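You operate a simulated robot arm through the tools that you are given. There is no shell and no other tool. Be economical: measure what you need, move in short steps, check, and stop when the job is done.

You are at the controls of a simulated robot arm. One attempt, no reset.

JOB
Mount the core from the cream table on its upright shaft and clamp it with air.
Fine: the teal collar goes on top of the core; set the dial to about 6 bar, then turn the air on and wait till the shaft's yellow lugs come out; leave the hoses.

The check looks at the end state, three seconds after you hand in, the way a careful person would. Anything else that was tipped, shoved, dropped, spilled or broken makes it a failure.

ROBOT AND FRAMES
A 7-joint arm with a two-finger parallel gripper, fixed in place. Base frame: the origin is at the foot of the arm, x ahead of it, y to its left, z up; the work surface is at about z = 800. Lengths are in mm, angles in degrees, forces in N, time in s.
With the tool pointing down near the work surface it reaches from about 300 to 700 mm from the base axis. Its first joint turns from -66.0 to 66.0 degrees. Payload 1.57 kg.
The TCP is the grasp point between the finger pads, 30 mm short of the fingertips. In the tool frame z runs along the fingers and y along their closing line. The gripper opens to 110 mm. The fingers are 24 mm wide and 12 mm thick; the gripper's body (48 by 112 mm) begins 78 mm behind the TCP.
Orientation is that of the tool frame in the base frame, as a unit quaternion [x, y, z, w]. With the fingers straight down and closing along the base's y, the tool's x points along the base's -x, its y along +y and its z along -z.

CONTROLS
- The arm moves only by the tool nudge_tool. Its arguments are lists of equal length, an entry for each row: "offset": the shift along the tool's x, y, z in mm, a list of three; "dr": the turn, a rotation vector about the tool's x, y, z in degrees, a list of three; "fingers": the finger opening in mm, from 0 to 110. In form: {"offset": [[dx, dy, dz], ...], "dr": [[ax, ay, az], ...], "fingers": [fingers, ...]}. A call has 1 to 20 rows; each row is the pose to reach, as a shift and turn from the pose commanded when the call began, along the tool's axes at that moment. Rows are played at 5 a second. More than 50 mm and 8.6 degrees between two rows, or a gripper value outside its range, and nothing of the call is played. Where a pose cannot be reached the arm comes as near as it can. A force on the tool above 40 N (or 10 N above the force at the start of the call, whichever is more), or a blocked arm, ends the call early, and 0.2 s more pass. Each finger travels about 108 mm/s and halts on what it meets, pressing with about 20 N; the grip force reading is that of the motor and also rises with nothing between the fingers. The clock runs only during rows and for 0.2 s after the last one: add rows that repeat a pose to give the fingers time. The reply holds the time, the measured pose of the TCP, the force on the tool along the base axes, the opening and the grip force, in the units named above and with some noise, with the torque about the TCP (base axes, N m) and any sound that the robot's microphone picked up.
- Cameras (640 x 400 px; columns grow to the right, rows downward): "scene" is fixed at [159.8, -372.9, 1413.3]; the picture's right is [0.91, -0.41, 0.00], its down [-0.23, -0.50, -0.83] and it looks along [0.34, 0.76, -0.55] (base axes); focal length 278 px, centre (320, 200). "wrist" rides on the gripper at [70, 16, -141] in the tool frame; the picture's right is [-0.23, 0.97, 0.00], its down [-0.86, -0.20, -0.48] and it looks along [-0.47, -0.11, 0.88] (tool axes); focal length 222 px, centre (320, 200). There is no depth. A picture from a camera that has moved, and an enlarged one, comes with that camera's place and axes in the base frame and with its lens. The place of the scene camera against the robot may be out by one fixed shift of up to 18 mm in any direction.
- capture(camera): a new picture of that camera. No time passes.
- zoom(camera, box): a new picture of the part [left, top, right, bottom] of that camera's present view, enlarged. No time passes.
- close_job(): hands the job in; it is judged then, once.

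Go step by step. Nothing tells you positions but the pictures and the camera data: compare them with the known pose of the tool, close in by small moves and look again before you grip or let go. The budget is 120 turns and 76 pictures, counting those below and the enlarged ones. Unless the task says otherwise, let go and move clear before handing in, and close with one line.

The tools are called after "Request:" by a JSON object that holds its "op" and its "data". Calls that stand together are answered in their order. nudge_tool: Moves the arm, as the interface text tells. Its arguments: {"type":"object","properties":{"offset":{"type":"array","items":{"type":"array","items":{"type":"number"}}},"dr":{"type":"array","items":{"type":"array","items":{"type":"number"}}},"fingers":{"type":"array","items":{"type":"number"}}},"required":["offset","dr","fingers"]} The other tools are called the same way: capture (camera) takes a picture; zoom (camera, box) takes an enlarged picture of a part of a camera's view; close_job () hands the job in.

At the start:

```text
time: 0.0
tcp_pos: [349.7, 161.9, 1242.4]
tool_rot: [0.001, 1.0, 0.0, 0.0]
contact_force: [-0.3, 0.9, 0.2]
moment: [0.0, 0.03, 0.0]
grip_width: 109.7
grasp_force: 0.0
```

scene: 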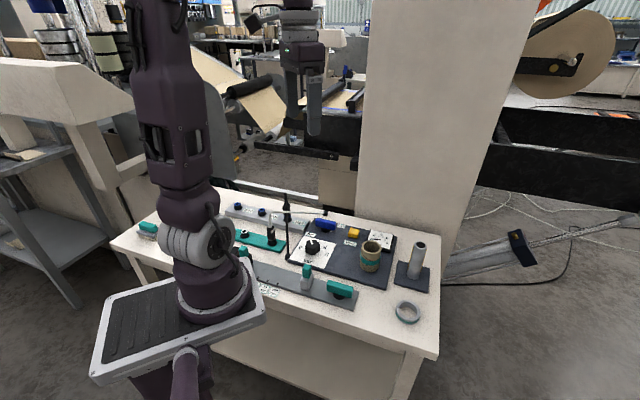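
wrist: 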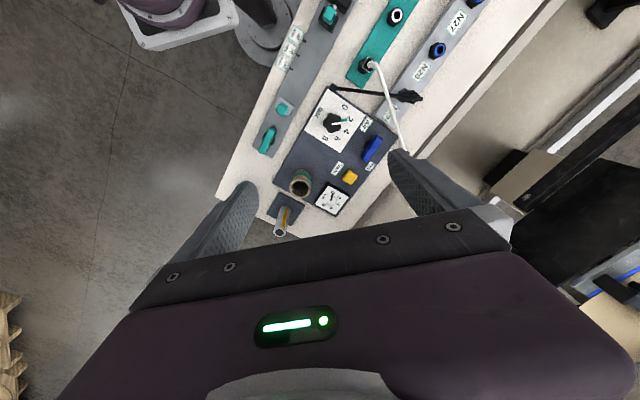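

I see a panel with a dial, blue and yellow switches, a brownish core with a teal band standing on the panel, an upright shaft on a base plate, and a ring (collar) near the table's edge. I'll zoom in first to identify things.

Request:
{"op": "zoom", "data": {"camera": "scene", "box": [280, 200, 440, 330]}}

Request:
{"op": "zoom", "data": {"camera": "scene", "box": [120, 190, 360, 320]}}

Request:
{"op": "zoom", "data": {"camera": "wrist", "box": [230, 60, 430, 240]}}

```text
3.08 times, centred on (360, 265) of scene
camera zoom: at [159.8, -372.9, 1413.3], right [0.91, -0.41, 0.0], down [-0.23, -0.5, -0.83], along [0.34, 0.76, -0.55], focal length 855 px, centre (197, 0)
```

zoom: 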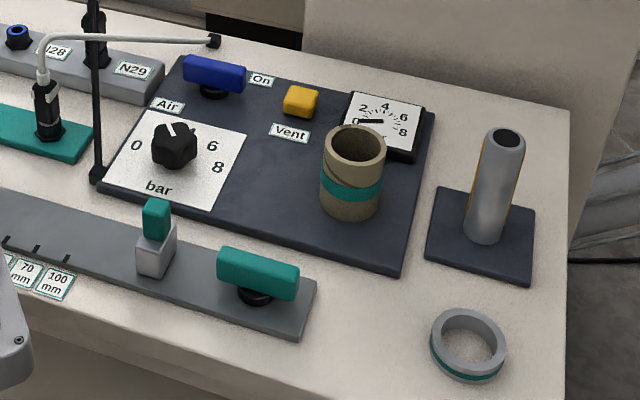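

```text
2.67 times, centred on (240, 255) of scene
camera zoom: at [159.8, -372.9, 1413.3], right [0.91, -0.41, 0.0], down [-0.23, -0.5, -0.83], along [0.34, 0.76, -0.55], focal length 741 px, centre (533, 53)
```

zoom: 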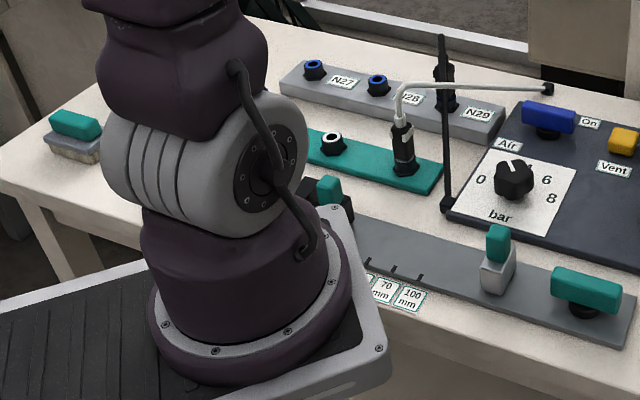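

```text
2.22 times, centred on (330, 150) of wrist
camera zoom: at [281.1, 178.1, 1384.7], right [0.23, 0.97, 0.0], down [0.86, -0.2, 0.48], along [0.47, -0.11, -0.88], focal length 494 px, centre (298, 311)
```

zoom: 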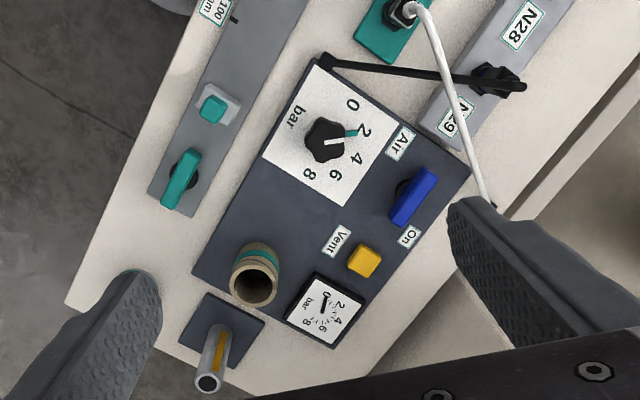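

The core stands at roughly (510, 70), the shaft at (596, 0), the collar at (510, -87), the dial at (380, 184) and the air handle at (457, 266). I'll move above the core for a closer look.

Request:
{"op": "nudge_tool", "data": {"offset": [[-20, -15, 33], [-40, -30, 66], [-60, -45, 100], [-80, -60, 133], [-100, -75, 166], [-120, -90, 200], [-120, -90, 200]], "dr": [[0, 0, 0], [0, 0, 0], [0, 0, 0], [0, 0, 0], [0, 0, 0], [0, 0, 0], [0, 0, 0]], "fingers": [110, 110, 110, 110, 110, 110, 110]}}

Request:
{"op": "capture", "data": {"camera": "wrist"}}

```text
time: 1.6
tcp_pos: [472.3, 72.8, 1040.6]
tool_rot: [0.0, 1.0, 0.0, 0.0]
contact_force: [0.3, 1.0, -0.2]
moment: [0.01, -0.01, 0.02]
grip_width: 110.3
grasp_force: 0.1
```

```text
70 pictures are left
camera wrist: at [401.5, 89.0, 1183.1], right [0.23, 0.97, 0.0], down [0.85, -0.2, 0.48], along [0.47, -0.11, -0.88], focal length 222 px, centre (320, 200)
```

wrist: 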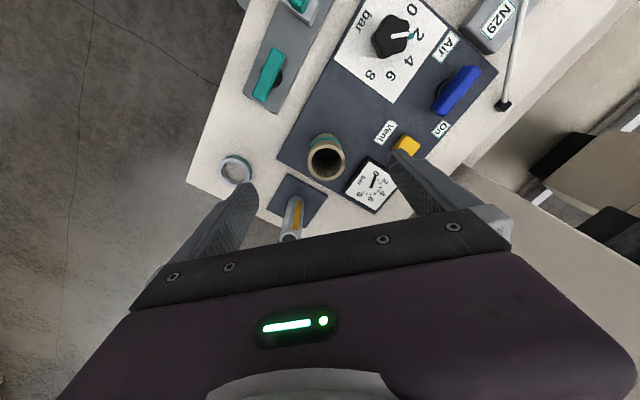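

Request:
{"op": "zoom", "data": {"camera": "wrist", "box": [210, 120, 400, 240]}}

Request:
{"op": "zoom", "data": {"camera": "wrist", "box": [330, 0, 520, 120]}}

Request:
{"op": "zoom", "data": {"camera": "scene", "box": [350, 220, 440, 276]}}

```text
3.33 times, centred on (305, 180) of wrist
camera zoom: at [401.5, 89.0, 1183.1], right [0.23, 0.97, 0.0], down [0.85, -0.2, 0.48], along [0.47, -0.11, -0.88], focal length 740 px, centre (370, 267)
```

zoom: 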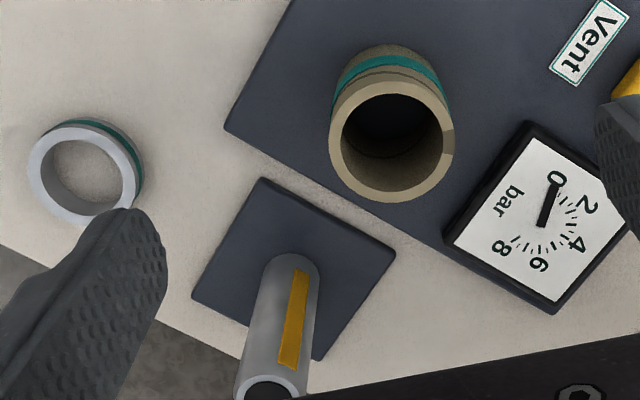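

```text
3.33 times, centred on (425, 60) of wrist
camera zoom: at [401.5, 89.0, 1183.1], right [0.23, 0.97, 0.0], down [0.85, -0.2, 0.48], along [0.47, -0.11, -0.88], focal length 740 px, centre (-30, 667)
```

zoom: 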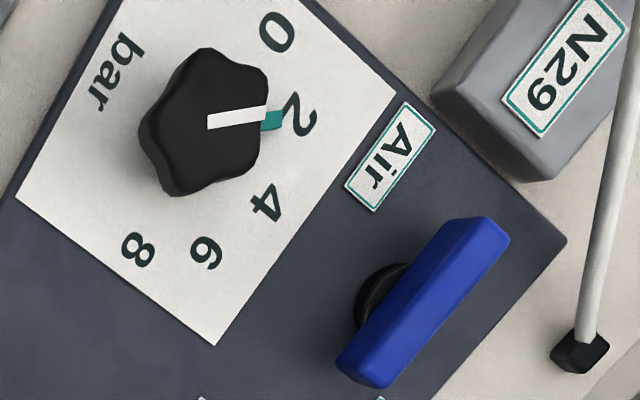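

```text
7.11 times, centred on (395, 248) of scene
camera zoom: at [159.8, -372.9, 1413.3], right [0.91, -0.41, 0.0], down [-0.23, -0.5, -0.83], along [0.34, 0.76, -0.55], focal length 1976 px, centre (-213, -141)
```

zoom: 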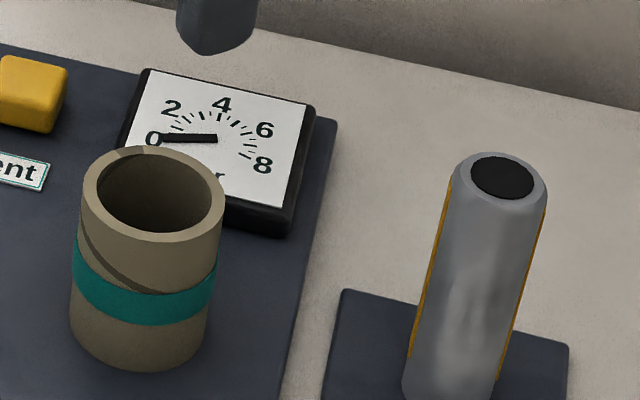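

Core looks about 49 mm wide with its rim at z≈895, standing on the panel near (498, 75). The dial reads about 2 and the gauge 0. I'll hover lower over the core to refine its position.

Request:
{"op": "nudge_tool", "data": {"offset": [[-14, 1, 37], [-28, 2, 75], [-28, 2, 75]], "dr": [[0, 0, 0], [0, 0, 0], [0, 0, 0]], "fingers": [110, 110, 110]}}

Request:
{"op": "capture", "data": {"camera": "wrist"}}

Request:
{"op": "zoom", "data": {"camera": "scene", "box": [310, 200, 440, 281]}}

```text
time: 2.4
tcp_pos: [498.3, 76.7, 965.0]
tool_rot: [0.0, 1.0, 0.0, -0.001]
contact_force: [0.4, 0.1, 0.8]
moment: [0.02, 0.04, -0.02]
grip_width: 110.2
grasp_force: 0.0
```

```text
66 pictures are left
camera wrist: at [428.5, 91.7, 1106.6], right [0.23, 0.97, 0.0], down [0.86, -0.2, 0.48], along [0.47, -0.11, -0.88], focal length 222 px, centre (320, 200)
```

wrist: 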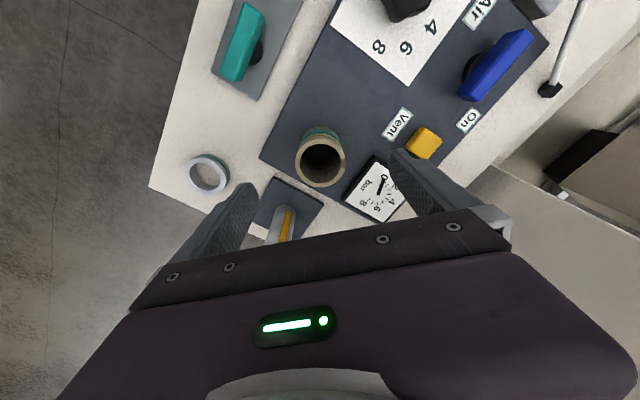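

```text
4.92 times, centred on (375, 240) of scene
camera zoom: at [159.8, -372.9, 1413.3], right [0.91, -0.41, 0.0], down [-0.23, -0.5, -0.83], along [0.34, 0.76, -0.55], focal length 1368 px, centre (49, 1)
```

zoom: 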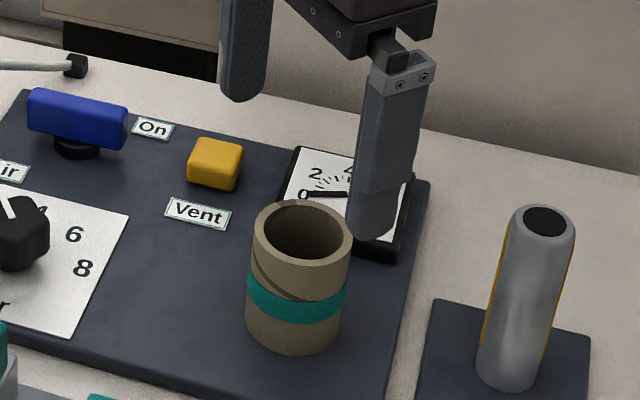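

The rim centre comes out at (501, 75, 895). I'll descend with the fingers straddling it and then close.

Request:
{"op": "nudge_tool", "data": {"offset": [[-3, -1.5, 0], [-3, -1.5, 30], [-3, -1.5, 60], [-3, -1.5, 85], [-3, -1.5, 85]], "dr": [[0, 0, 0], [0, 0, 0], [0, 0, 0], [0, 0, 0], [0, 0, 0]], "fingers": [90, 90, 90, 90, 90]}}

Request:
{"op": "capture", "data": {"camera": "wrist"}}

Request:
{"op": "zoom", "data": {"camera": "scene", "box": [310, 200, 440, 281]}}

```text
time: 3.6
tcp_pos: [500.7, 73.3, 882.2]
tool_rot: [0.0, 1.0, 0.0, 0.001]
contact_force: [0.4, 0.4, 0.5]
moment: [0.01, -0.05, 0.0]
grip_width: 89.9
grasp_force: 0.0
```

```text
64 pictures are left
camera wrist: at [432.1, 90.0, 1024.1], right [0.23, 0.97, 0.0], down [0.85, -0.2, 0.48], along [0.47, -0.11, -0.88], focal length 222 px, centre (320, 200)
```

wrist: 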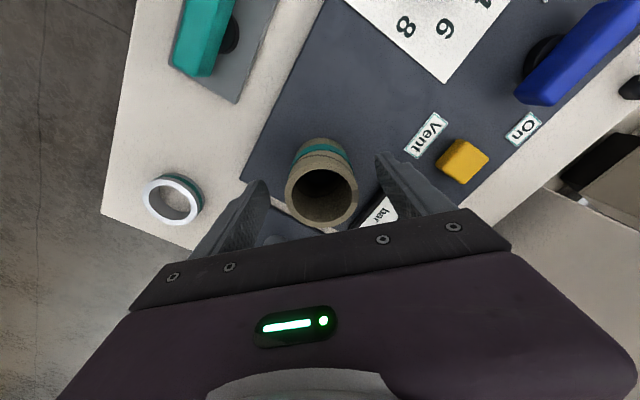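

```text
4.92 times, centred on (375, 240) of scene
camera zoom: at [159.8, -372.9, 1413.3], right [0.91, -0.41, 0.0], down [-0.23, -0.5, -0.83], along [0.34, 0.76, -0.55], focal length 1368 px, centre (49, 1)
```

zoom: 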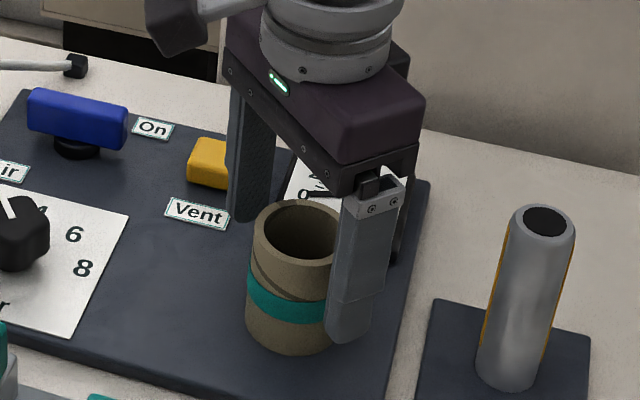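

Comparing all four views, the rim is at about (505, 74, 880). I'll shift 4 mm forward, lower 12 mm, and close.

Request:
{"op": "nudge_tool", "data": {"offset": [[-4, 0, 0], [-4, 0, 12], [-4, 0, 12], [-4, 0, 12], [-4, 0, 12], [-4, 0, 12], [-4, 0, 12]], "dr": [[0, 0, 0], [0, 0, 0], [0, 0, 0], [0, 0, 0], [0, 0, 0], [0, 0, 0], [0, 0, 0]], "fingers": [90, 90, 70, 60, 45, 40, 40]}}

```text
time: 5.2
tcp_pos: [506.7, 73.9, 870.4]
tool_rot: [0.0, 1.0, 0.0, 0.0]
contact_force: [-0.1, -0.7, 1.4]
moment: [-0.02, -0.02, -0.03]
grip_width: 52.2
grasp_force: 20.0
```

Core is gripped (52 mm wide). Lifting straight up.

Request:
{"op": "nudge_tool", "data": {"offset": [[0, 0, -10], [0, 0, -40], [0, 0, -80], [0, 0, -110], [0, 0, -135], [0, 0, -135]], "dr": [[0, 0, 0], [0, 0, 0], [0, 0, 0], [0, 0, 0], [0, 0, 0], [0, 0, 0]], "fingers": [40, 40, 40, 40, 40, 40]}}

Request:
{"op": "capture", "data": {"camera": "wrist"}}

Request:
{"op": "capture", "data": {"camera": "scene"}}

```text
time: 6.6
tcp_pos: [505.2, 72.8, 1005.7]
tool_rot: [0.0, 1.0, 0.001, 0.0]
contact_force: [0.3, 0.3, 0.2]
moment: [-0.03, 0.01, 0.0]
grip_width: 52.1
grasp_force: 19.6
```

```text
62 pictures are left
camera wrist: at [436.2, 89.4, 1146.9], right [0.23, 0.97, 0.0], down [0.86, -0.2, 0.48], along [0.47, -0.11, -0.88], focal length 222 px, centre (320, 200)
```

wrist: 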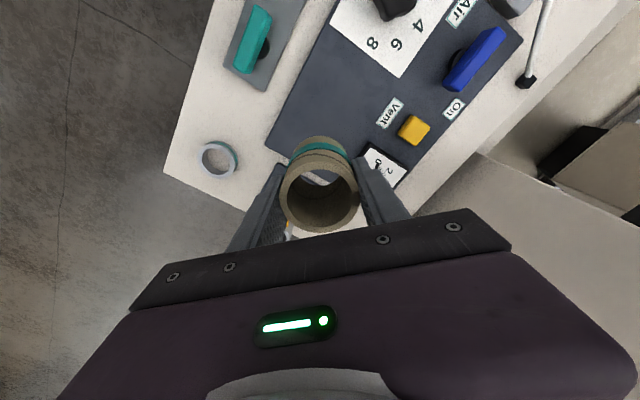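

```text
61 pictures are left
```

scene: 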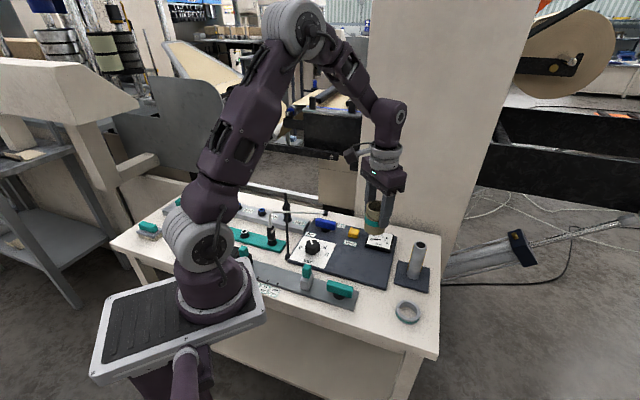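

The core hangs straight, its rim about 10 mm above the TCP. I'll move past the shaft so that the wrist camera looks almost straight down on it.

Request:
{"op": "nudge_tool", "data": {"offset": [[0, 0, -15], [-33, -10, -15], [-66, -21, -15], [-100, -32, -15], [-133, -43, -15], [-133, -43, -15]], "dr": [[0, 0, 0], [0, 0, 0], [0, 0, 0], [0, 0, 0], [0, 0, 0], [0, 0, 0]], "fingers": [40, 40, 40, 40, 40, 40]}}

Request:
{"op": "capture", "data": {"camera": "wrist"}}

Request:
{"op": "zoom", "data": {"camera": "wrist", "box": [220, 50, 380, 250]}}

```text
time: 8.0
tcp_pos: [639.0, 29.9, 1019.7]
tool_rot: [0.0, 1.0, 0.0, 0.0]
contact_force: [1.1, 0.1, -0.4]
moment: [0.0, 0.02, -0.01]
grip_width: 52.4
grasp_force: 20.5
```

```text
60 pictures are left
camera wrist: at [569.3, 45.6, 1162.5], right [0.23, 0.97, 0.0], down [0.86, -0.2, 0.48], along [0.47, -0.11, -0.88], focal length 222 px, centre (320, 200)
```

wrist: 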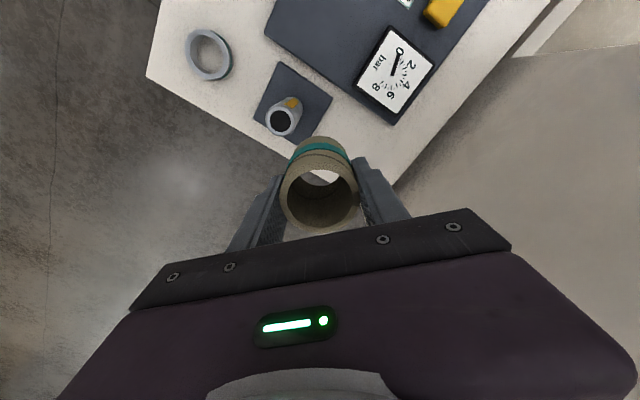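

```text
2.00 times, centred on (300, 150) of wrist
camera zoom: at [569.3, 45.6, 1162.5], right [0.23, 0.97, 0.0], down [0.86, -0.2, 0.48], along [0.47, -0.11, -0.88], focal length 444 px, centre (360, 300)
```

zoom: 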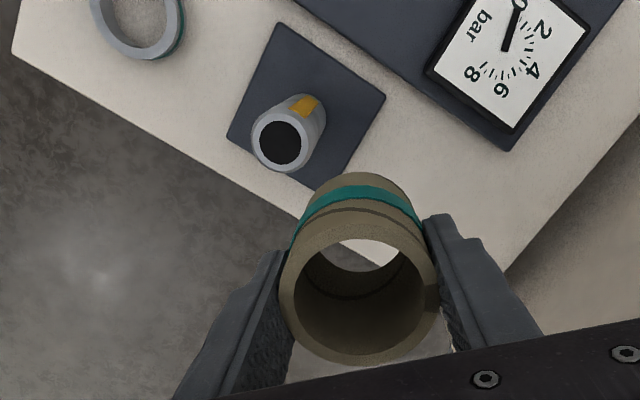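

The shaft top comes out at about (596, -2, 925), with a diameter near 30. I'll bring the core over it and compare again there in both views.

Request:
{"op": "nudge_tool", "data": {"offset": [[21, -16, 0], [42, -32, 0], [42, -32, 18], [42, -32, 18]], "dr": [[0, 0, 0], [0, 0, 0], [0, 0, 0], [0, 0, 0]], "fingers": [40, 40, 40, 40]}}

Request:
{"op": "zoom", "data": {"camera": "wrist", "box": [240, 110, 400, 240]}}

Request:
{"op": "zoom", "data": {"camera": "scene", "box": [370, 190, 460, 290]}}

```text
time: 9.0
tcp_pos: [596.2, -3.1, 1003.6]
tool_rot: [0.001, 1.0, -0.001, 0.0]
contact_force: [0.2, -0.1, -0.7]
moment: [-0.02, -0.03, 0.01]
grip_width: 52.5
grasp_force: 19.7
```

```text
3.08 times, centred on (320, 175) of wrist
camera zoom: at [527.2, 13.9, 1145.0], right [0.23, 0.97, 0.0], down [0.85, -0.2, 0.48], along [0.47, -0.11, -0.88], focal length 684 px, centre (320, 277)
```

zoom: 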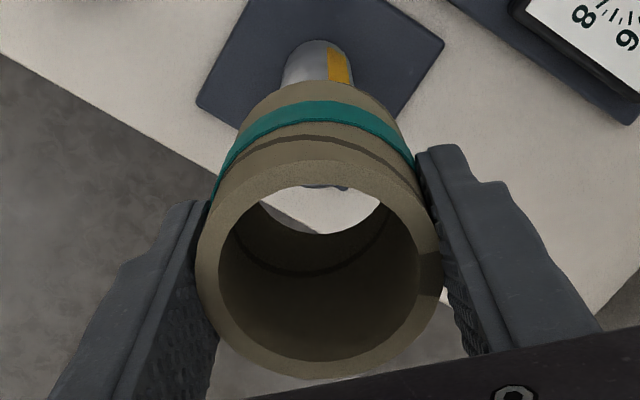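

```text
4.00 times, centred on (415, 240) of scene
camera zoom: at [159.8, -372.9, 1413.3], right [0.91, -0.41, 0.0], down [-0.23, -0.5, -0.83], along [0.34, 0.76, -0.55], focal length 1112 px, centre (-60, 40)
```

zoom: 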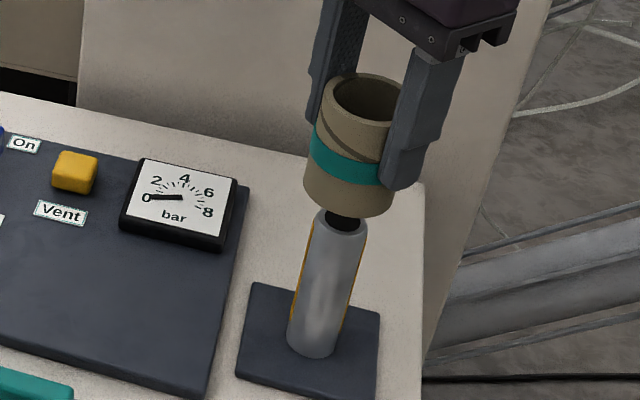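

Both views have the core axis lined up with the shaft to within about 2 mm. I'll shift 1.5 mm in x and lower it slowly over the tip.

Request:
{"op": "nudge_tool", "data": {"offset": [[-1.5, 0, 0], [-1.5, 0, 10], [-1.5, 0, 20], [-1.5, 0, 28], [-1.5, 0, 36], [-1.5, 0, 44], [-1.5, 0, 44]], "dr": [[0, 0, 0], [0, 0, 0], [0, 0, 0], [0, 0, 0], [0, 0, 0], [0, 0, 0], [0, 0, 0]], "fingers": [40, 40, 40, 40, 40, 40, 40]}}

Request:
{"op": "zoom", "data": {"camera": "wrist", "box": [240, 110, 400, 240]}}

Request:
{"op": "zoom", "data": {"camera": "scene", "box": [370, 190, 460, 290]}}

```text
time: 10.6
tcp_pos: [598.4, -4.1, 959.7]
tool_rot: [0.001, 1.0, 0.0, 0.0]
contact_force: [-0.5, 0.7, -0.6]
moment: [-0.03, 0.0, -0.02]
grip_width: 52.4
grasp_force: 20.1
```

```text
3.08 times, centred on (320, 175) of wrist
camera zoom: at [529.1, 12.9, 1100.9], right [0.23, 0.97, 0.0], down [0.85, -0.2, 0.48], along [0.47, -0.11, -0.88], focal length 684 px, centre (320, 277)
```

zoom: 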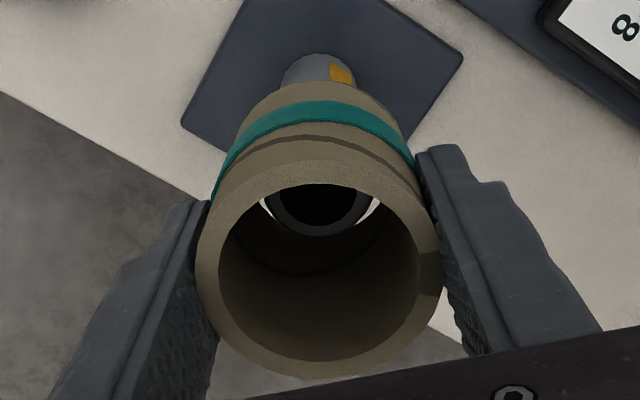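

```text
4.00 times, centred on (415, 240) of scene
camera zoom: at [159.8, -372.9, 1413.3], right [0.91, -0.41, 0.0], down [-0.23, -0.5, -0.83], along [0.34, 0.76, -0.55], focal length 1112 px, centre (-60, 40)
```

zoom: 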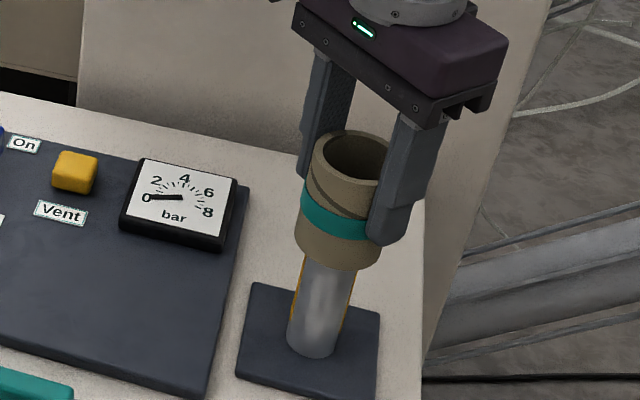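

The shaft tip shows centred inside the bore and there is no contact force. Lowering further.

Request:
{"op": "nudge_tool", "data": {"offset": [[0, 0, 10], [0, 0, 20], [0, 0, 30], [0, 0, 40], [0, 0, 50], [0, 0, 60], [0, 0, 60]], "dr": [[0, 0, 0], [0, 0, 0], [0, 0, 0], [0, 0, 0], [0, 0, 0], [0, 0, 0], [0, 0, 0]], "fingers": [40, 40, 40, 40, 40, 40, 40]}}

Request:
{"op": "zoom", "data": {"camera": "wrist", "box": [240, 110, 400, 240]}}

Request:
{"op": "zoom", "data": {"camera": "scene", "box": [370, 190, 460, 290]}}

```text
time: 12.2
tcp_pos: [597.8, -1.9, 898.8]
tool_rot: [0.001, 1.0, 0.001, 0.0]
contact_force: [-0.3, 0.6, -0.4]
moment: [0.0, 0.02, 0.04]
grip_width: 52.3
grasp_force: 20.0
```

```text
3.08 times, centred on (320, 175) of wrist
camera zoom: at [528.1, 13.8, 1040.3], right [0.23, 0.97, 0.0], down [0.86, -0.2, 0.48], along [0.47, -0.11, -0.88], focal length 684 px, centre (320, 277)
```

zoom: 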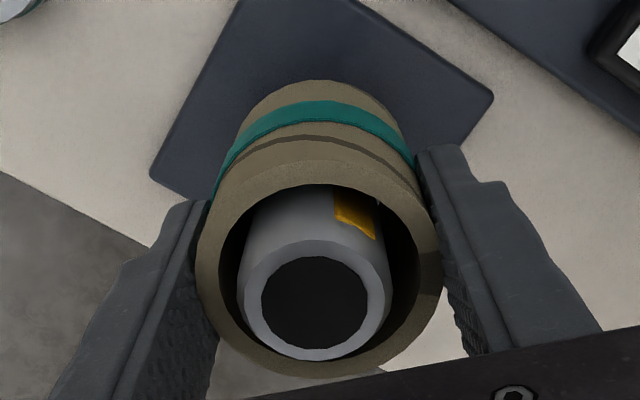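

```text
4.00 times, centred on (415, 240) of scene
camera zoom: at [159.8, -372.9, 1413.3], right [0.91, -0.41, 0.0], down [-0.23, -0.5, -0.83], along [0.34, 0.76, -0.55], focal length 1112 px, centre (-60, 40)
```

zoom: 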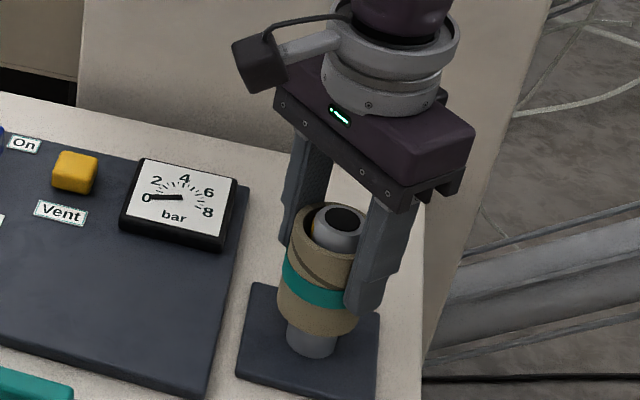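

The core is well centred with the shaft poking through the top. Lowering the remainder gently until it touches the base plate.

Request:
{"op": "nudge_tool", "data": {"offset": [[0, 0, 8], [0, 0, 16], [0, 0, 22], [0, 0, 26], [0, 0, 26]], "dr": [[0, 0, 0], [0, 0, 0], [0, 0, 0], [0, 0, 0], [0, 0, 0]], "fingers": [40, 40, 40, 40, 40]}}

Request:
{"op": "zoom", "data": {"camera": "scene", "box": [370, 190, 460, 290]}}

```text
time: 13.4
tcp_pos: [597.9, -2.6, 872.2]
tool_rot: [0.0, 1.0, 0.001, 0.0]
contact_force: [-0.6, 0.9, -0.2]
moment: [0.01, -0.02, 0.0]
grip_width: 52.2
grasp_force: 20.1
```

```text
4.00 times, centred on (415, 240) of scene
camera zoom: at [159.8, -372.9, 1413.3], right [0.91, -0.41, 0.0], down [-0.23, -0.5, -0.83], along [0.34, 0.76, -0.55], focal length 1112 px, centre (-60, 40)
```

zoom: 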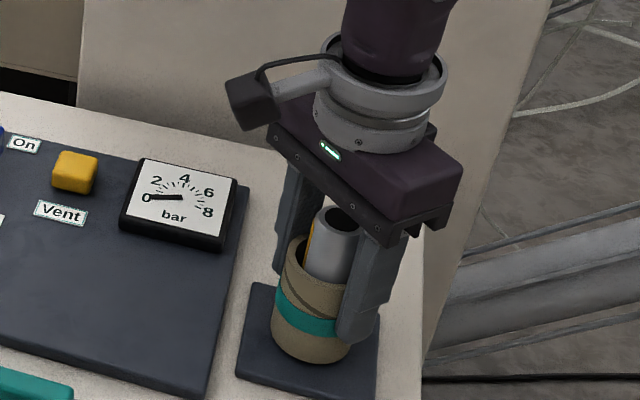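

Request:
{"op": "nudge_tool", "data": {"offset": [[0, 0, 2], [0, 0, 4], [0, 0, 6], [0, 0, 6]], "dr": [[0, 0, 0], [0, 0, 0], [0, 0, 0], [0, 0, 0]], "fingers": [40, 40, 40, 40]}}

```text
time: 14.4
tcp_pos: [599.1, -1.7, 866.8]
tool_rot: [-0.001, 1.0, 0.0, 0.0]
contact_force: [1.0, 0.1, -0.9]
moment: [-0.02, -0.03, -0.01]
grip_width: 51.8
grasp_force: 20.0
```

No contact yet, so I'll keep easing it down in 1–2 mm steps.

Request:
{"op": "nudge_tool", "data": {"offset": [[0, 0, 1], [0, 0, 2], [0, 0, 3], [0, 0, 4], [0, 0, 5]], "dr": [[0, 0, 0], [0, 0, 0], [0, 0, 0], [0, 0, 0], [0, 0, 0]], "fingers": [40, 40, 40, 40, 40]}}

Request:
{"op": "zoom", "data": {"camera": "scene", "box": [370, 210, 450, 300]}}

```text
time: 15.6
tcp_pos: [599.2, -1.6, 861.9]
tool_rot: [0.0, 1.0, 0.0, 0.002]
contact_force: [2.4, -2.9, 18.0]
moment: [-0.28, -0.12, -0.14]
grip_width: 52.2
grasp_force: 19.6
```

```text
4.44 times, centred on (410, 255) of scene
camera zoom: at [159.4, -373.0, 1413.3], right [0.91, -0.41, 0.0], down [-0.23, -0.5, -0.83], along [0.34, 0.76, -0.55], focal length 1235 px, centre (-80, -44)
```

zoom: 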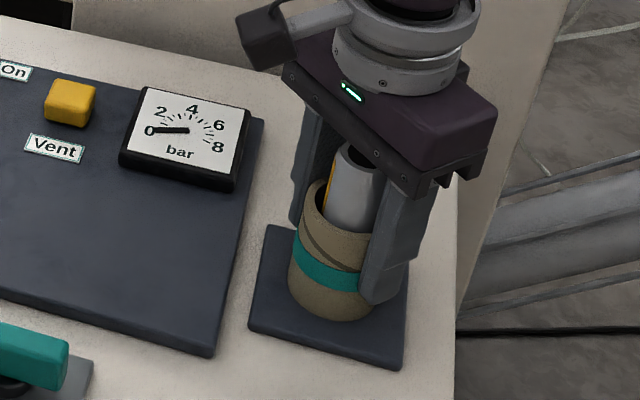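

The core touches the plate (18 N). Releasing slowly and retracting upward.

Request:
{"op": "nudge_tool", "data": {"offset": [[0, 0, -1], [0, 0, -1], [0, 0, -1], [0, 0, -1], [0, 0, -1], [0, 0, -40], [0, 0, -85], [0, 0, -130], [0, 0, -170], [0, 0, -170]], "dr": [[0, 0, 0], [0, 0, 0], [0, 0, 0], [0, 0, 0], [0, 0, 0], [0, 0, 0], [0, 0, 0], [0, 0, 0], [0, 0, 0], [0, 0, 0]], "fingers": [50, 60, 80, 90, 90, 90, 90, 90, 90, 90]}}

Request:
{"op": "capture", "data": {"camera": "wrist"}}

Request:
{"op": "zoom", "data": {"camera": "scene", "box": [370, 210, 450, 330]}}

```text
time: 17.8
tcp_pos: [599.4, -2.1, 1031.4]
tool_rot: [0.0, 1.0, 0.0, 0.0]
contact_force: [0.5, -0.2, -0.5]
moment: [0.0, 0.0, 0.03]
grip_width: 90.0
grasp_force: 0.0
```

```text
50 pictures are left
camera wrist: at [528.9, 15.0, 1173.8], right [0.23, 0.97, 0.0], down [0.85, -0.2, 0.48], along [0.47, -0.11, -0.88], focal length 222 px, centre (320, 200)
```

wrist: 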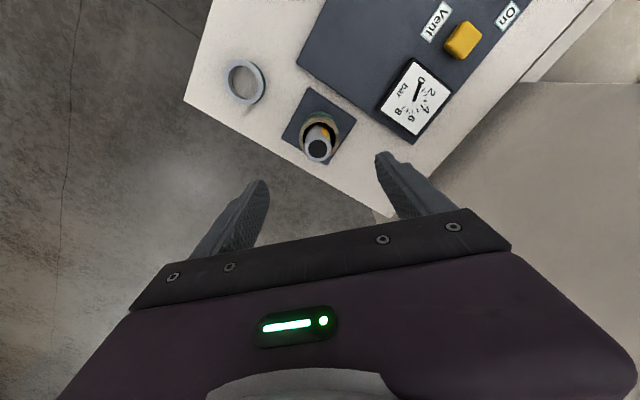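

```text
3.33 times, centred on (410, 270) of scene
camera zoom: at [159.8, -372.9, 1413.3], right [0.91, -0.41, 0.0], down [-0.23, -0.5, -0.83], along [0.34, 0.76, -0.55], focal length 926 px, centre (20, -33)
```

zoom: 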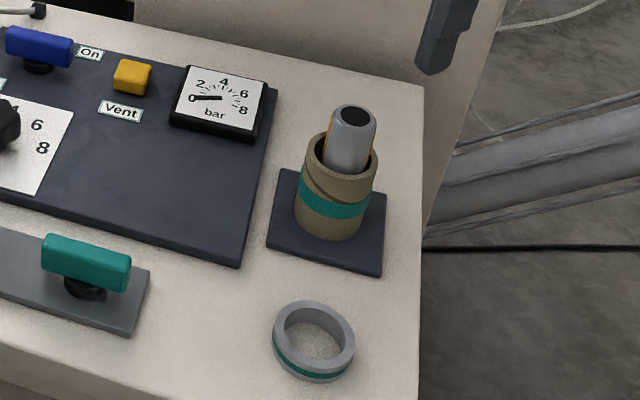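

The core is seated on the shaft. The collar is near (511, -88), about 56 mm wide; going to hover over it.

Request:
{"op": "nudge_tool", "data": {"offset": [[30, -29, 0], [60, -58, 0], [88, -86, 0], [88, -86, 40], [88, -86, 80], [88, -86, 120], [88, -86, 120]], "dr": [[0, 0, 0], [0, 0, 0], [0, 0, 0], [0, 0, 0], [0, 0, 0], [0, 0, 0], [0, 0, 0]], "fingers": [90, 90, 90, 90, 90, 90, 90]}}

Request:
{"op": "capture", "data": {"camera": "wrist"}}

Request:
{"op": "zoom", "data": {"camera": "scene", "box": [370, 210, 450, 330]}}

```text
time: 19.4
tcp_pos: [509.5, -90.4, 912.8]
tool_rot: [0.0, 1.0, 0.0, 0.0]
contact_force: [0.2, -0.3, -0.2]
moment: [0.02, -0.04, -0.03]
grip_width: 90.1
grasp_force: 0.1
```

```text
48 pictures are left
camera wrist: at [440.2, -74.1, 1054.0], right [0.23, 0.97, 0.0], down [0.85, -0.2, 0.48], along [0.47, -0.11, -0.88], focal length 222 px, centre (320, 200)
```

wrist: 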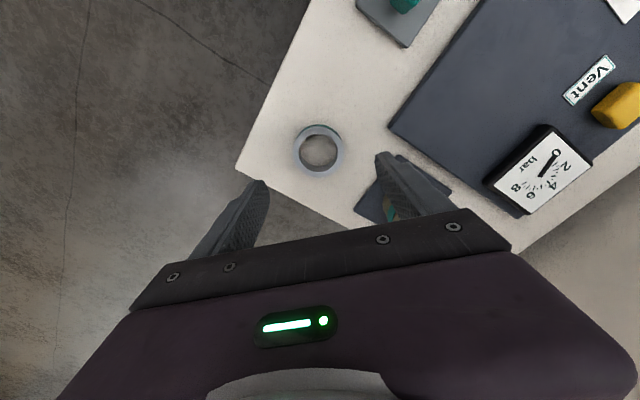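

```text
3.33 times, centred on (410, 270) of scene
camera zoom: at [159.8, -372.9, 1413.3], right [0.91, -0.41, 0.0], down [-0.23, -0.5, -0.83], along [0.34, 0.76, -0.55], focal length 926 px, centre (20, -33)
```

zoom: 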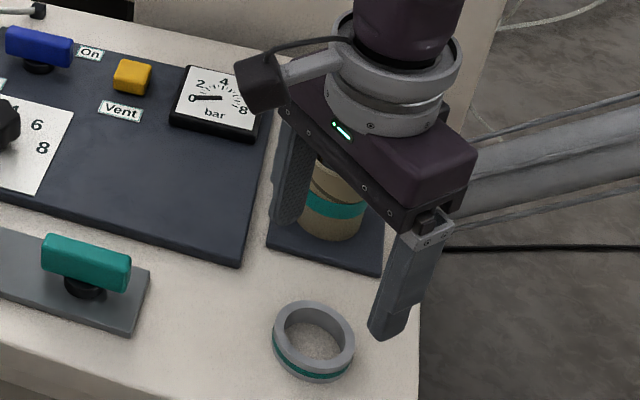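

Request:
{"op": "nudge_tool", "data": {"offset": [[3, 0, 0], [3, 0, 30], [3, 0, 60], [3, 0, 60]], "dr": [[0, 0, 0], [0, 0, 0], [0, 0, 0], [0, 0, 0]], "fingers": [90, 90, 90, 90]}}

Request:
{"op": "capture", "data": {"camera": "wrist"}}

Request:
{"op": "zoom", "data": {"camera": "scene", "box": [370, 250, 450, 330]}}

```text
time: 20.4
tcp_pos: [505.9, -89.2, 850.2]
tool_rot: [0.0, 1.0, 0.001, 0.0]
contact_force: [0.3, -0.1, -0.1]
moment: [0.02, 0.01, -0.01]
grip_width: 89.8
grasp_force: 0.1
```

```text
46 pictures are left
camera wrist: at [437.5, -72.9, 992.6], right [0.23, 0.97, 0.0], down [0.85, -0.2, 0.48], along [0.47, -0.11, -0.88], focal length 222 px, centre (320, 200)
```

wrist: 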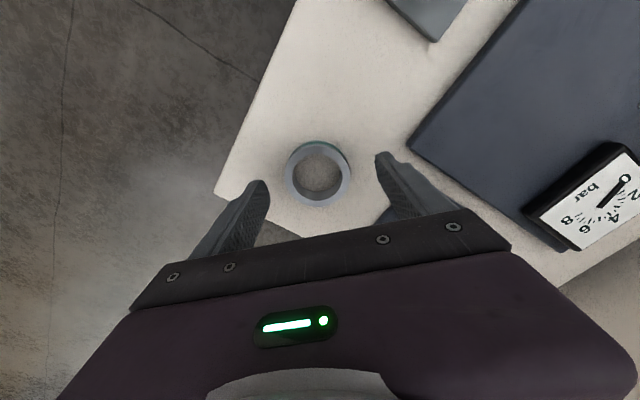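

```text
5.00 times, centred on (410, 290) of scene
camera zoom: at [159.8, -372.9, 1413.3], right [0.91, -0.41, 0.0], down [-0.23, -0.5, -0.83], along [0.34, 0.76, -0.55], focal length 1390 px, centre (-130, -250)
```

zoom: 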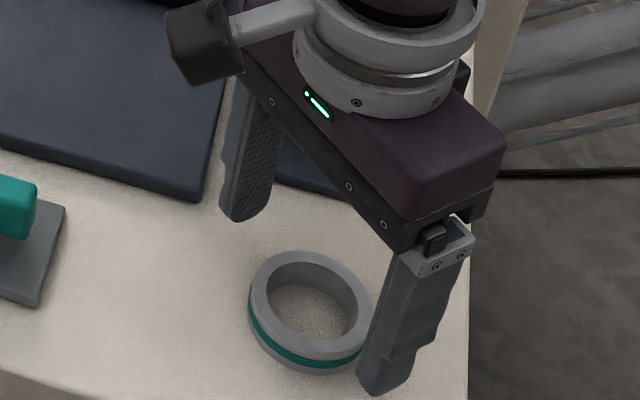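

The collar centre is at about (505.5, -91), so the TCP is right over it. Lowering until the tips are about 4 mm above the table, then closing.

Request:
{"op": "nudge_tool", "data": {"offset": [[0, -1.5, 8], [0, -1.5, 16], [0, -1.5, 16], [0, -1.5, 16], [0, -1.5, 16], [0, -1.5, 16], [0, -1.5, 16], [0, -1.5, 16]], "dr": [[0, 0, 0], [0, 0, 0], [0, 0, 0], [0, 0, 0], [0, 0, 0], [0, 0, 0], [0, 0, 0], [0, 0, 0]], "fingers": [90, 90, 75, 65, 55, 45, 42, 42]}}

Request:
{"op": "zoom", "data": {"camera": "scene", "box": [370, 250, 450, 330]}}

```text
time: 22.2
tcp_pos: [506.5, -90.5, 835.6]
tool_rot: [0.0, 1.0, -0.001, 0.0]
contact_force: [0.4, -0.2, 0.6]
moment: [0.0, 0.01, 0.0]
grip_width: 54.0
grasp_force: 20.2
```

```text
5.00 times, centred on (410, 290) of scene
camera zoom: at [159.8, -372.9, 1413.3], right [0.91, -0.41, 0.0], down [-0.23, -0.5, -0.83], along [0.34, 0.76, -0.55], focal length 1390 px, centre (-130, -250)
```

zoom: 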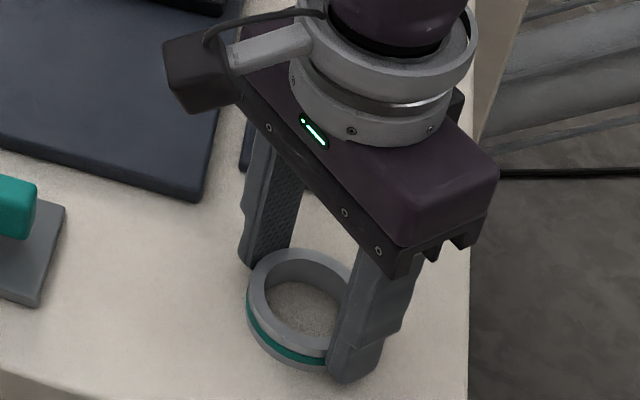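

Collar is gripped (54 mm). Lifting, then carrying it over the shaft at safe height.

Request:
{"op": "nudge_tool", "data": {"offset": [[0, 0, -10], [0, 0, -50], [0, 0, -95], [0, 0, -140], [0, 0, -175], [-30, 29, -175], [-60, 58, -175], [-91, 88, -175], [-91, 88, -165], [-91, 88, -165]], "dr": [[0, 0, 0], [0, 0, 0], [0, 0, 0], [0, 0, 0], [0, 0, 0], [0, 0, 0], [0, 0, 0], [0, 0, 0], [0, 0, 0], [0, 0, 0]], "fingers": [42, 42, 42, 42, 42, 42, 42, 42, 42, 42]}}

Request:
{"op": "zoom", "data": {"camera": "wrist", "box": [240, 90, 400, 220]}}

Request:
{"op": "zoom", "data": {"camera": "scene", "box": [370, 190, 460, 290]}}

```text
time: 24.4
tcp_pos: [598.9, -4.6, 1000.6]
tool_rot: [0.0, 1.0, 0.0, 0.0]
contact_force: [-0.1, 0.2, -1.0]
moment: [0.02, 0.0, -0.02]
grip_width: 54.6
grasp_force: 19.7
```

```text
3.08 times, centred on (320, 155) of wrist
camera zoom: at [529.3, 11.9, 1143.0], right [0.23, 0.97, 0.0], down [0.86, -0.2, 0.48], along [0.47, -0.11, -0.88], focal length 684 px, centre (320, 338)
```

zoom: 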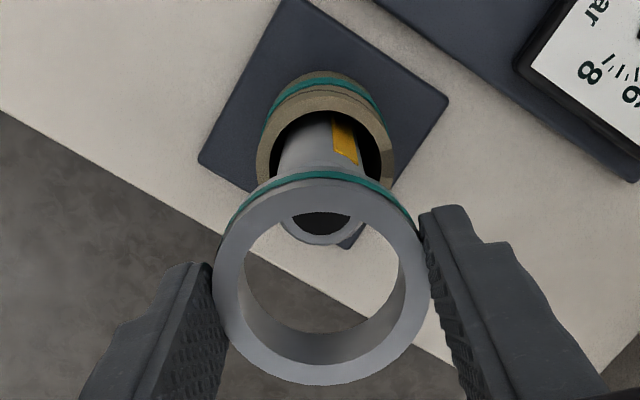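

```text
4.00 times, centred on (415, 240) of scene
camera zoom: at [159.8, -372.9, 1413.3], right [0.91, -0.41, 0.0], down [-0.23, -0.5, -0.83], along [0.34, 0.76, -0.55], focal length 1112 px, centre (-60, 40)
```

zoom: 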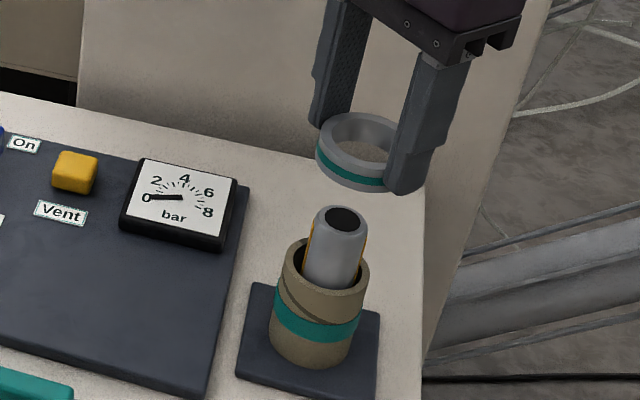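

Collar, shaft and core are lined up to about 1 mm in both views. Lowering over the tip with checks.

Request:
{"op": "nudge_tool", "data": {"offset": [[0, 0, 15], [0, 0, 28], [0, 0, 38], [0, 0, 48], [0, 0, 58], [0, 0, 68], [0, 0, 78], [0, 0, 78]], "dr": [[0, 0, 0], [0, 0, 0], [0, 0, 0], [0, 0, 0], [0, 0, 0], [0, 0, 0], [0, 0, 0], [0, 0, 0]], "fingers": [42, 42, 42, 42, 42, 42, 42, 42]}}

Request:
{"op": "zoom", "data": {"camera": "wrist", "box": [240, 90, 400, 220]}}

Request:
{"op": "zoom", "data": {"camera": "scene", "box": [370, 190, 460, 290]}}

```text
time: 26.2
tcp_pos: [598.8, -1.5, 924.6]
tool_rot: [0.0, 1.0, 0.0, 0.0]
contact_force: [-0.7, -0.8, -0.4]
moment: [-0.02, 0.01, 0.02]
grip_width: 54.0
grasp_force: 19.9
```

```text
3.08 times, centred on (320, 155) of wrist
camera zoom: at [528.4, 14.3, 1065.2], right [0.23, 0.97, 0.0], down [0.85, -0.2, 0.48], along [0.47, -0.11, -0.88], focal length 684 px, centre (320, 338)
```

zoom: 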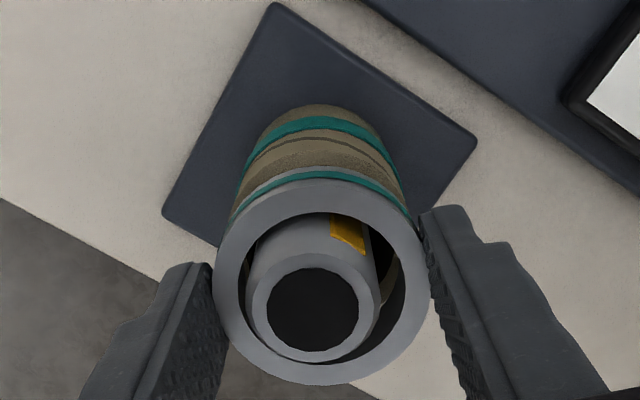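

```text
4.00 times, centred on (415, 240) of scene
camera zoom: at [159.8, -372.9, 1413.3], right [0.91, -0.41, 0.0], down [-0.23, -0.5, -0.83], along [0.34, 0.76, -0.55], focal length 1112 px, centre (-60, 40)
```

zoom: 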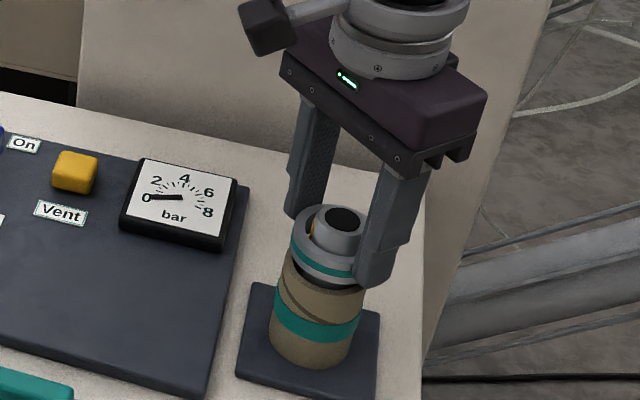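

The collar is around the shaft and nearly on the core. Nudging y by -1 mm and easing down to contact.

Request:
{"op": "nudge_tool", "data": {"offset": [[0, -1, 4], [0, -1, 8], [0, -1, 11], [0, -1, 13], [0, -1, 14], [0, -1, 15]], "dr": [[0, 0, 0], [0, 0, 0], [0, 0, 0], [0, 0, 0], [0, 0, 0], [0, 0, 0]], "fingers": [42, 42, 42, 42, 42, 42]}}

```text
time: 27.6
tcp_pos: [597.9, -2.1, 908.0]
tool_rot: [0.0, 1.0, 0.0, 0.0]
contact_force: [0.9, -1.0, 15.4]
moment: [0.06, -0.15, -0.2]
grip_width: 54.1
grasp_force: 20.3
```

Contact at 15 N: the collar sits on the core. Easing off, releasing and retracting.

Request:
{"op": "nudge_tool", "data": {"offset": [[0, 0, -1], [0, 0, -1], [0, 0, -1], [0, 0, -1], [0, 0, -1], [0, 0, -40], [0, 0, -85], [0, 0, -125], [0, 0, -125]], "dr": [[0, 0, 0], [0, 0, 0], [0, 0, 0], [0, 0, 0], [0, 0, 0], [0, 0, 0], [0, 0, 0], [0, 0, 0], [0, 0, 0]], "fingers": [50, 58, 75, 90, 90, 90, 90, 90, 90]}}

Request:
{"op": "zoom", "data": {"camera": "wrist", "box": [240, 40, 400, 170]}}

Request:
{"op": "zoom", "data": {"camera": "scene", "box": [370, 210, 450, 300]}}

```text
time: 29.6
tcp_pos: [597.0, -4.6, 1032.4]
tool_rot: [0.0, 1.0, 0.0, 0.0]
contact_force: [-1.0, 0.0, -0.2]
moment: [0.01, -0.05, 0.0]
grip_width: 90.0
grasp_force: 0.1
```

```text
3.08 times, centred on (320, 105) of wrist
camera zoom: at [527.0, 12.0, 1173.9], right [0.23, 0.97, 0.0], down [0.86, -0.2, 0.48], along [0.47, -0.11, -0.88], focal length 684 px, centre (320, 492)
```

zoom: 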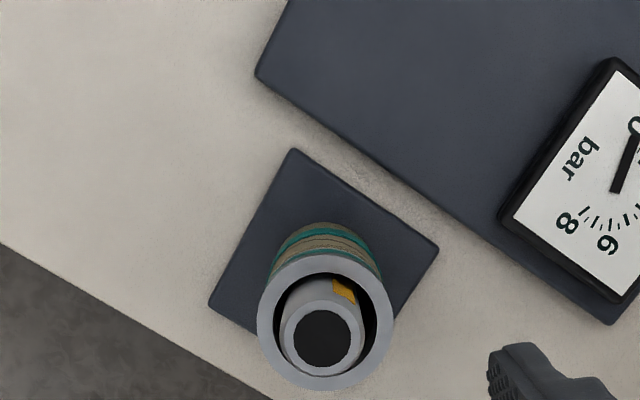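

```text
4.44 times, centred on (410, 255) of scene
camera zoom: at [159.8, -372.9, 1413.3], right [0.91, -0.41, 0.0], down [-0.23, -0.5, -0.83], along [0.34, 0.76, -0.55], focal length 1235 px, centre (-80, -44)
```

zoom: 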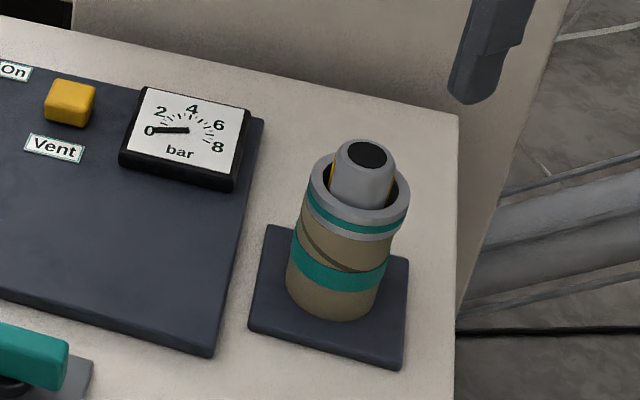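

Core and collar are both seated. Next I'll move over the dial, staying high.

Request:
{"op": "nudge_tool", "data": {"offset": [[31, 27, 0], [62, 54, 0], [93, 81, 0], [124, 108, 0], [155, 135, 0], [186, 162, 0], [217, 188, 0], [217, 188, 0]], "dr": [[0, 0, 0], [0, 0, 0], [0, 0, 0], [0, 0, 0], [0, 0, 0], [0, 0, 0], [0, 0, 0], [0, 0, 0]], "fingers": [90, 90, 90, 90, 90, 90, 90, 90]}}

Request:
{"op": "capture", "data": {"camera": "wrist"}}

Request:
{"op": "capture", "data": {"camera": "scene"}}

```text
time: 31.4
tcp_pos: [381.8, 185.3, 1031.7]
tool_rot: [0.0, 1.0, 0.001, 0.0]
contact_force: [-0.1, 0.6, 0.5]
moment: [-0.01, -0.01, 0.0]
grip_width: 90.2
grasp_force: 0.1
```

```text
37 pictures are left
camera wrist: at [311.8, 201.8, 1173.2], right [0.23, 0.97, 0.0], down [0.85, -0.2, 0.48], along [0.47, -0.11, -0.88], focal length 222 px, centre (320, 200)
```

wrist: 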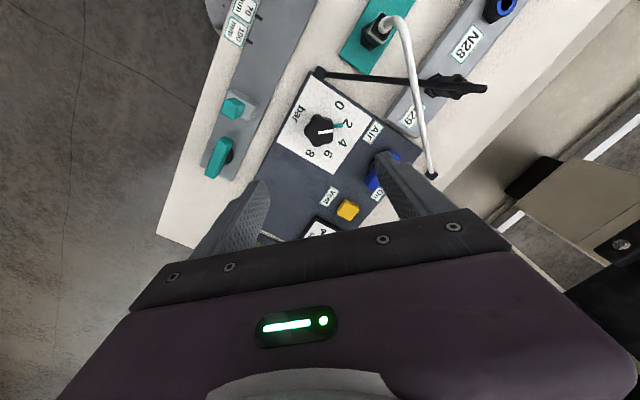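

```text
36 pictures are left
```

scene: 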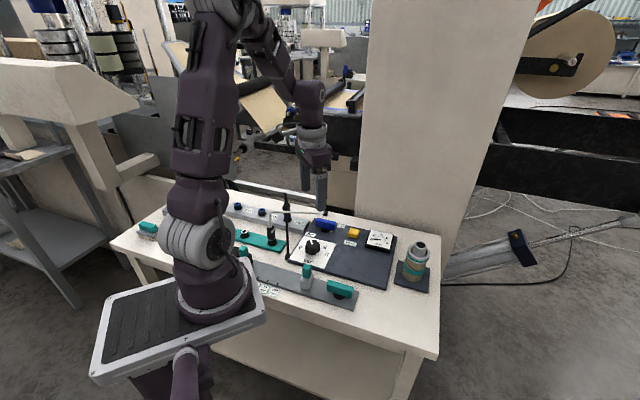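

Request:
{"op": "zoom", "data": {"camera": "wrist", "box": [270, 60, 400, 180]}}

Request:
{"op": "zoom", "data": {"camera": "scene", "box": [270, 180, 370, 275]}}

```text
3.33 times, centred on (335, 120) of wrist
camera zoom: at [311.8, 201.8, 1173.2], right [0.23, 0.97, 0.0], down [0.85, -0.2, 0.48], along [0.47, -0.11, -0.88], focal length 740 px, centre (270, 467)
```

zoom: 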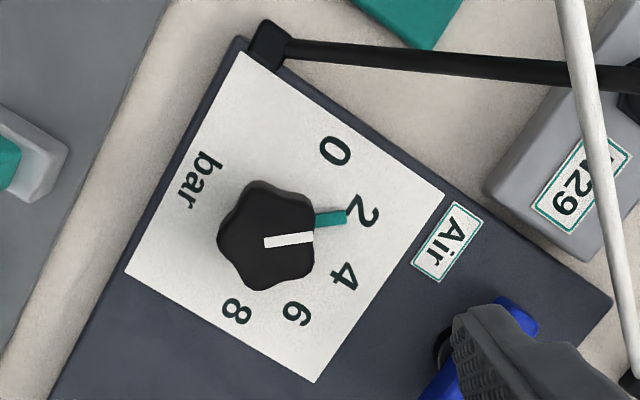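

```text
4.21 times, centred on (320, 228) of scene
camera zoom: at [159.8, -372.9, 1413.3], right [0.91, -0.41, 0.0], down [-0.23, -0.5, -0.83], along [0.34, 0.76, -0.55], focal length 1170 px, centre (320, 84)
```

zoom: 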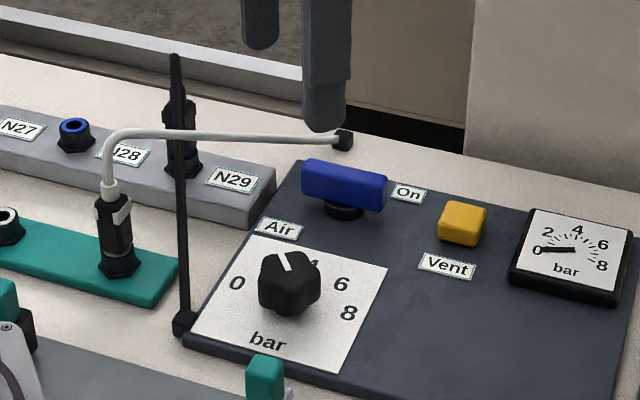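

The dial reads 2: the labels fit a circle centred at (377, 185), with about 39° per 2 bar, so reaching 6 needs about 78.5° clockwise. I'll pre-turn the gripper +40° so the fingers avoid the teal pointer, and come down over the knob.

Request:
{"op": "nudge_tool", "data": {"offset": [[5, 0, 0], [5, 0, 20], [5, 0, 40], [5, 0, 60], [5, 0, 80], [5, 0, 100], [5, 0, 115], [5, 0, 115]], "dr": [[0, 0, -8], [0, 0, -16], [0, 0, -24], [0, 0, -32], [0, 0, -40], [0, 0, -40], [0, 0, -40], [0, 0, -40]], "fingers": [70, 70, 70, 70, 70, 70, 70, 70]}}

Request:
{"op": "capture", "data": {"camera": "wrist"}}

Request:
{"op": "zoom", "data": {"camera": "scene", "box": [270, 180, 370, 275]}}

```text
time: 33.2
tcp_pos: [376.2, 185.3, 918.0]
tool_rot: [-0.342, 0.94, 0.0, 0.0]
contact_force: [0.4, 0.4, -0.1]
moment: [0.0, 0.0, -0.02]
grip_width: 70.1
grasp_force: 0.1
```

```text
33 pictures are left
camera wrist: at [312.4, 152.6, 1058.9], right [-0.45, 0.89, 0.0], down [0.78, 0.4, 0.48], along [0.43, 0.22, -0.88], focal length 222 px, centre (320, 200)
```

wrist: 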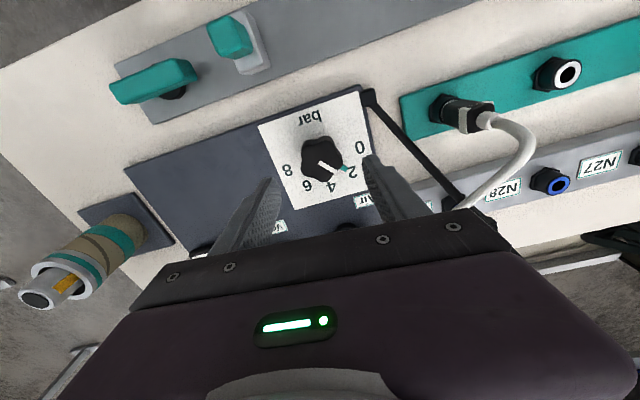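

```text
4.21 times, centred on (320, 228) of scene
camera zoom: at [159.8, -372.9, 1413.3], right [0.91, -0.41, 0.0], down [-0.23, -0.5, -0.83], along [0.34, 0.76, -0.55], focal length 1170 px, centre (320, 84)
```

zoom: 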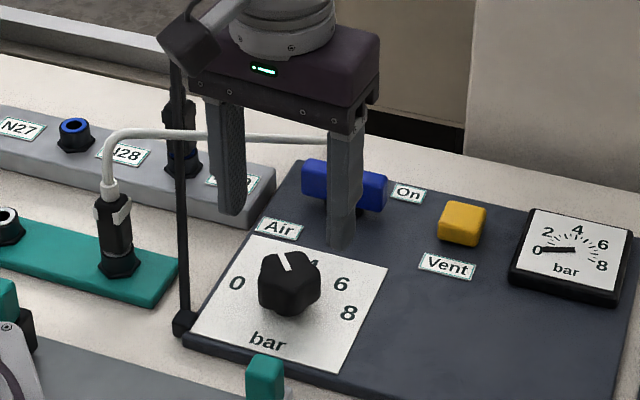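

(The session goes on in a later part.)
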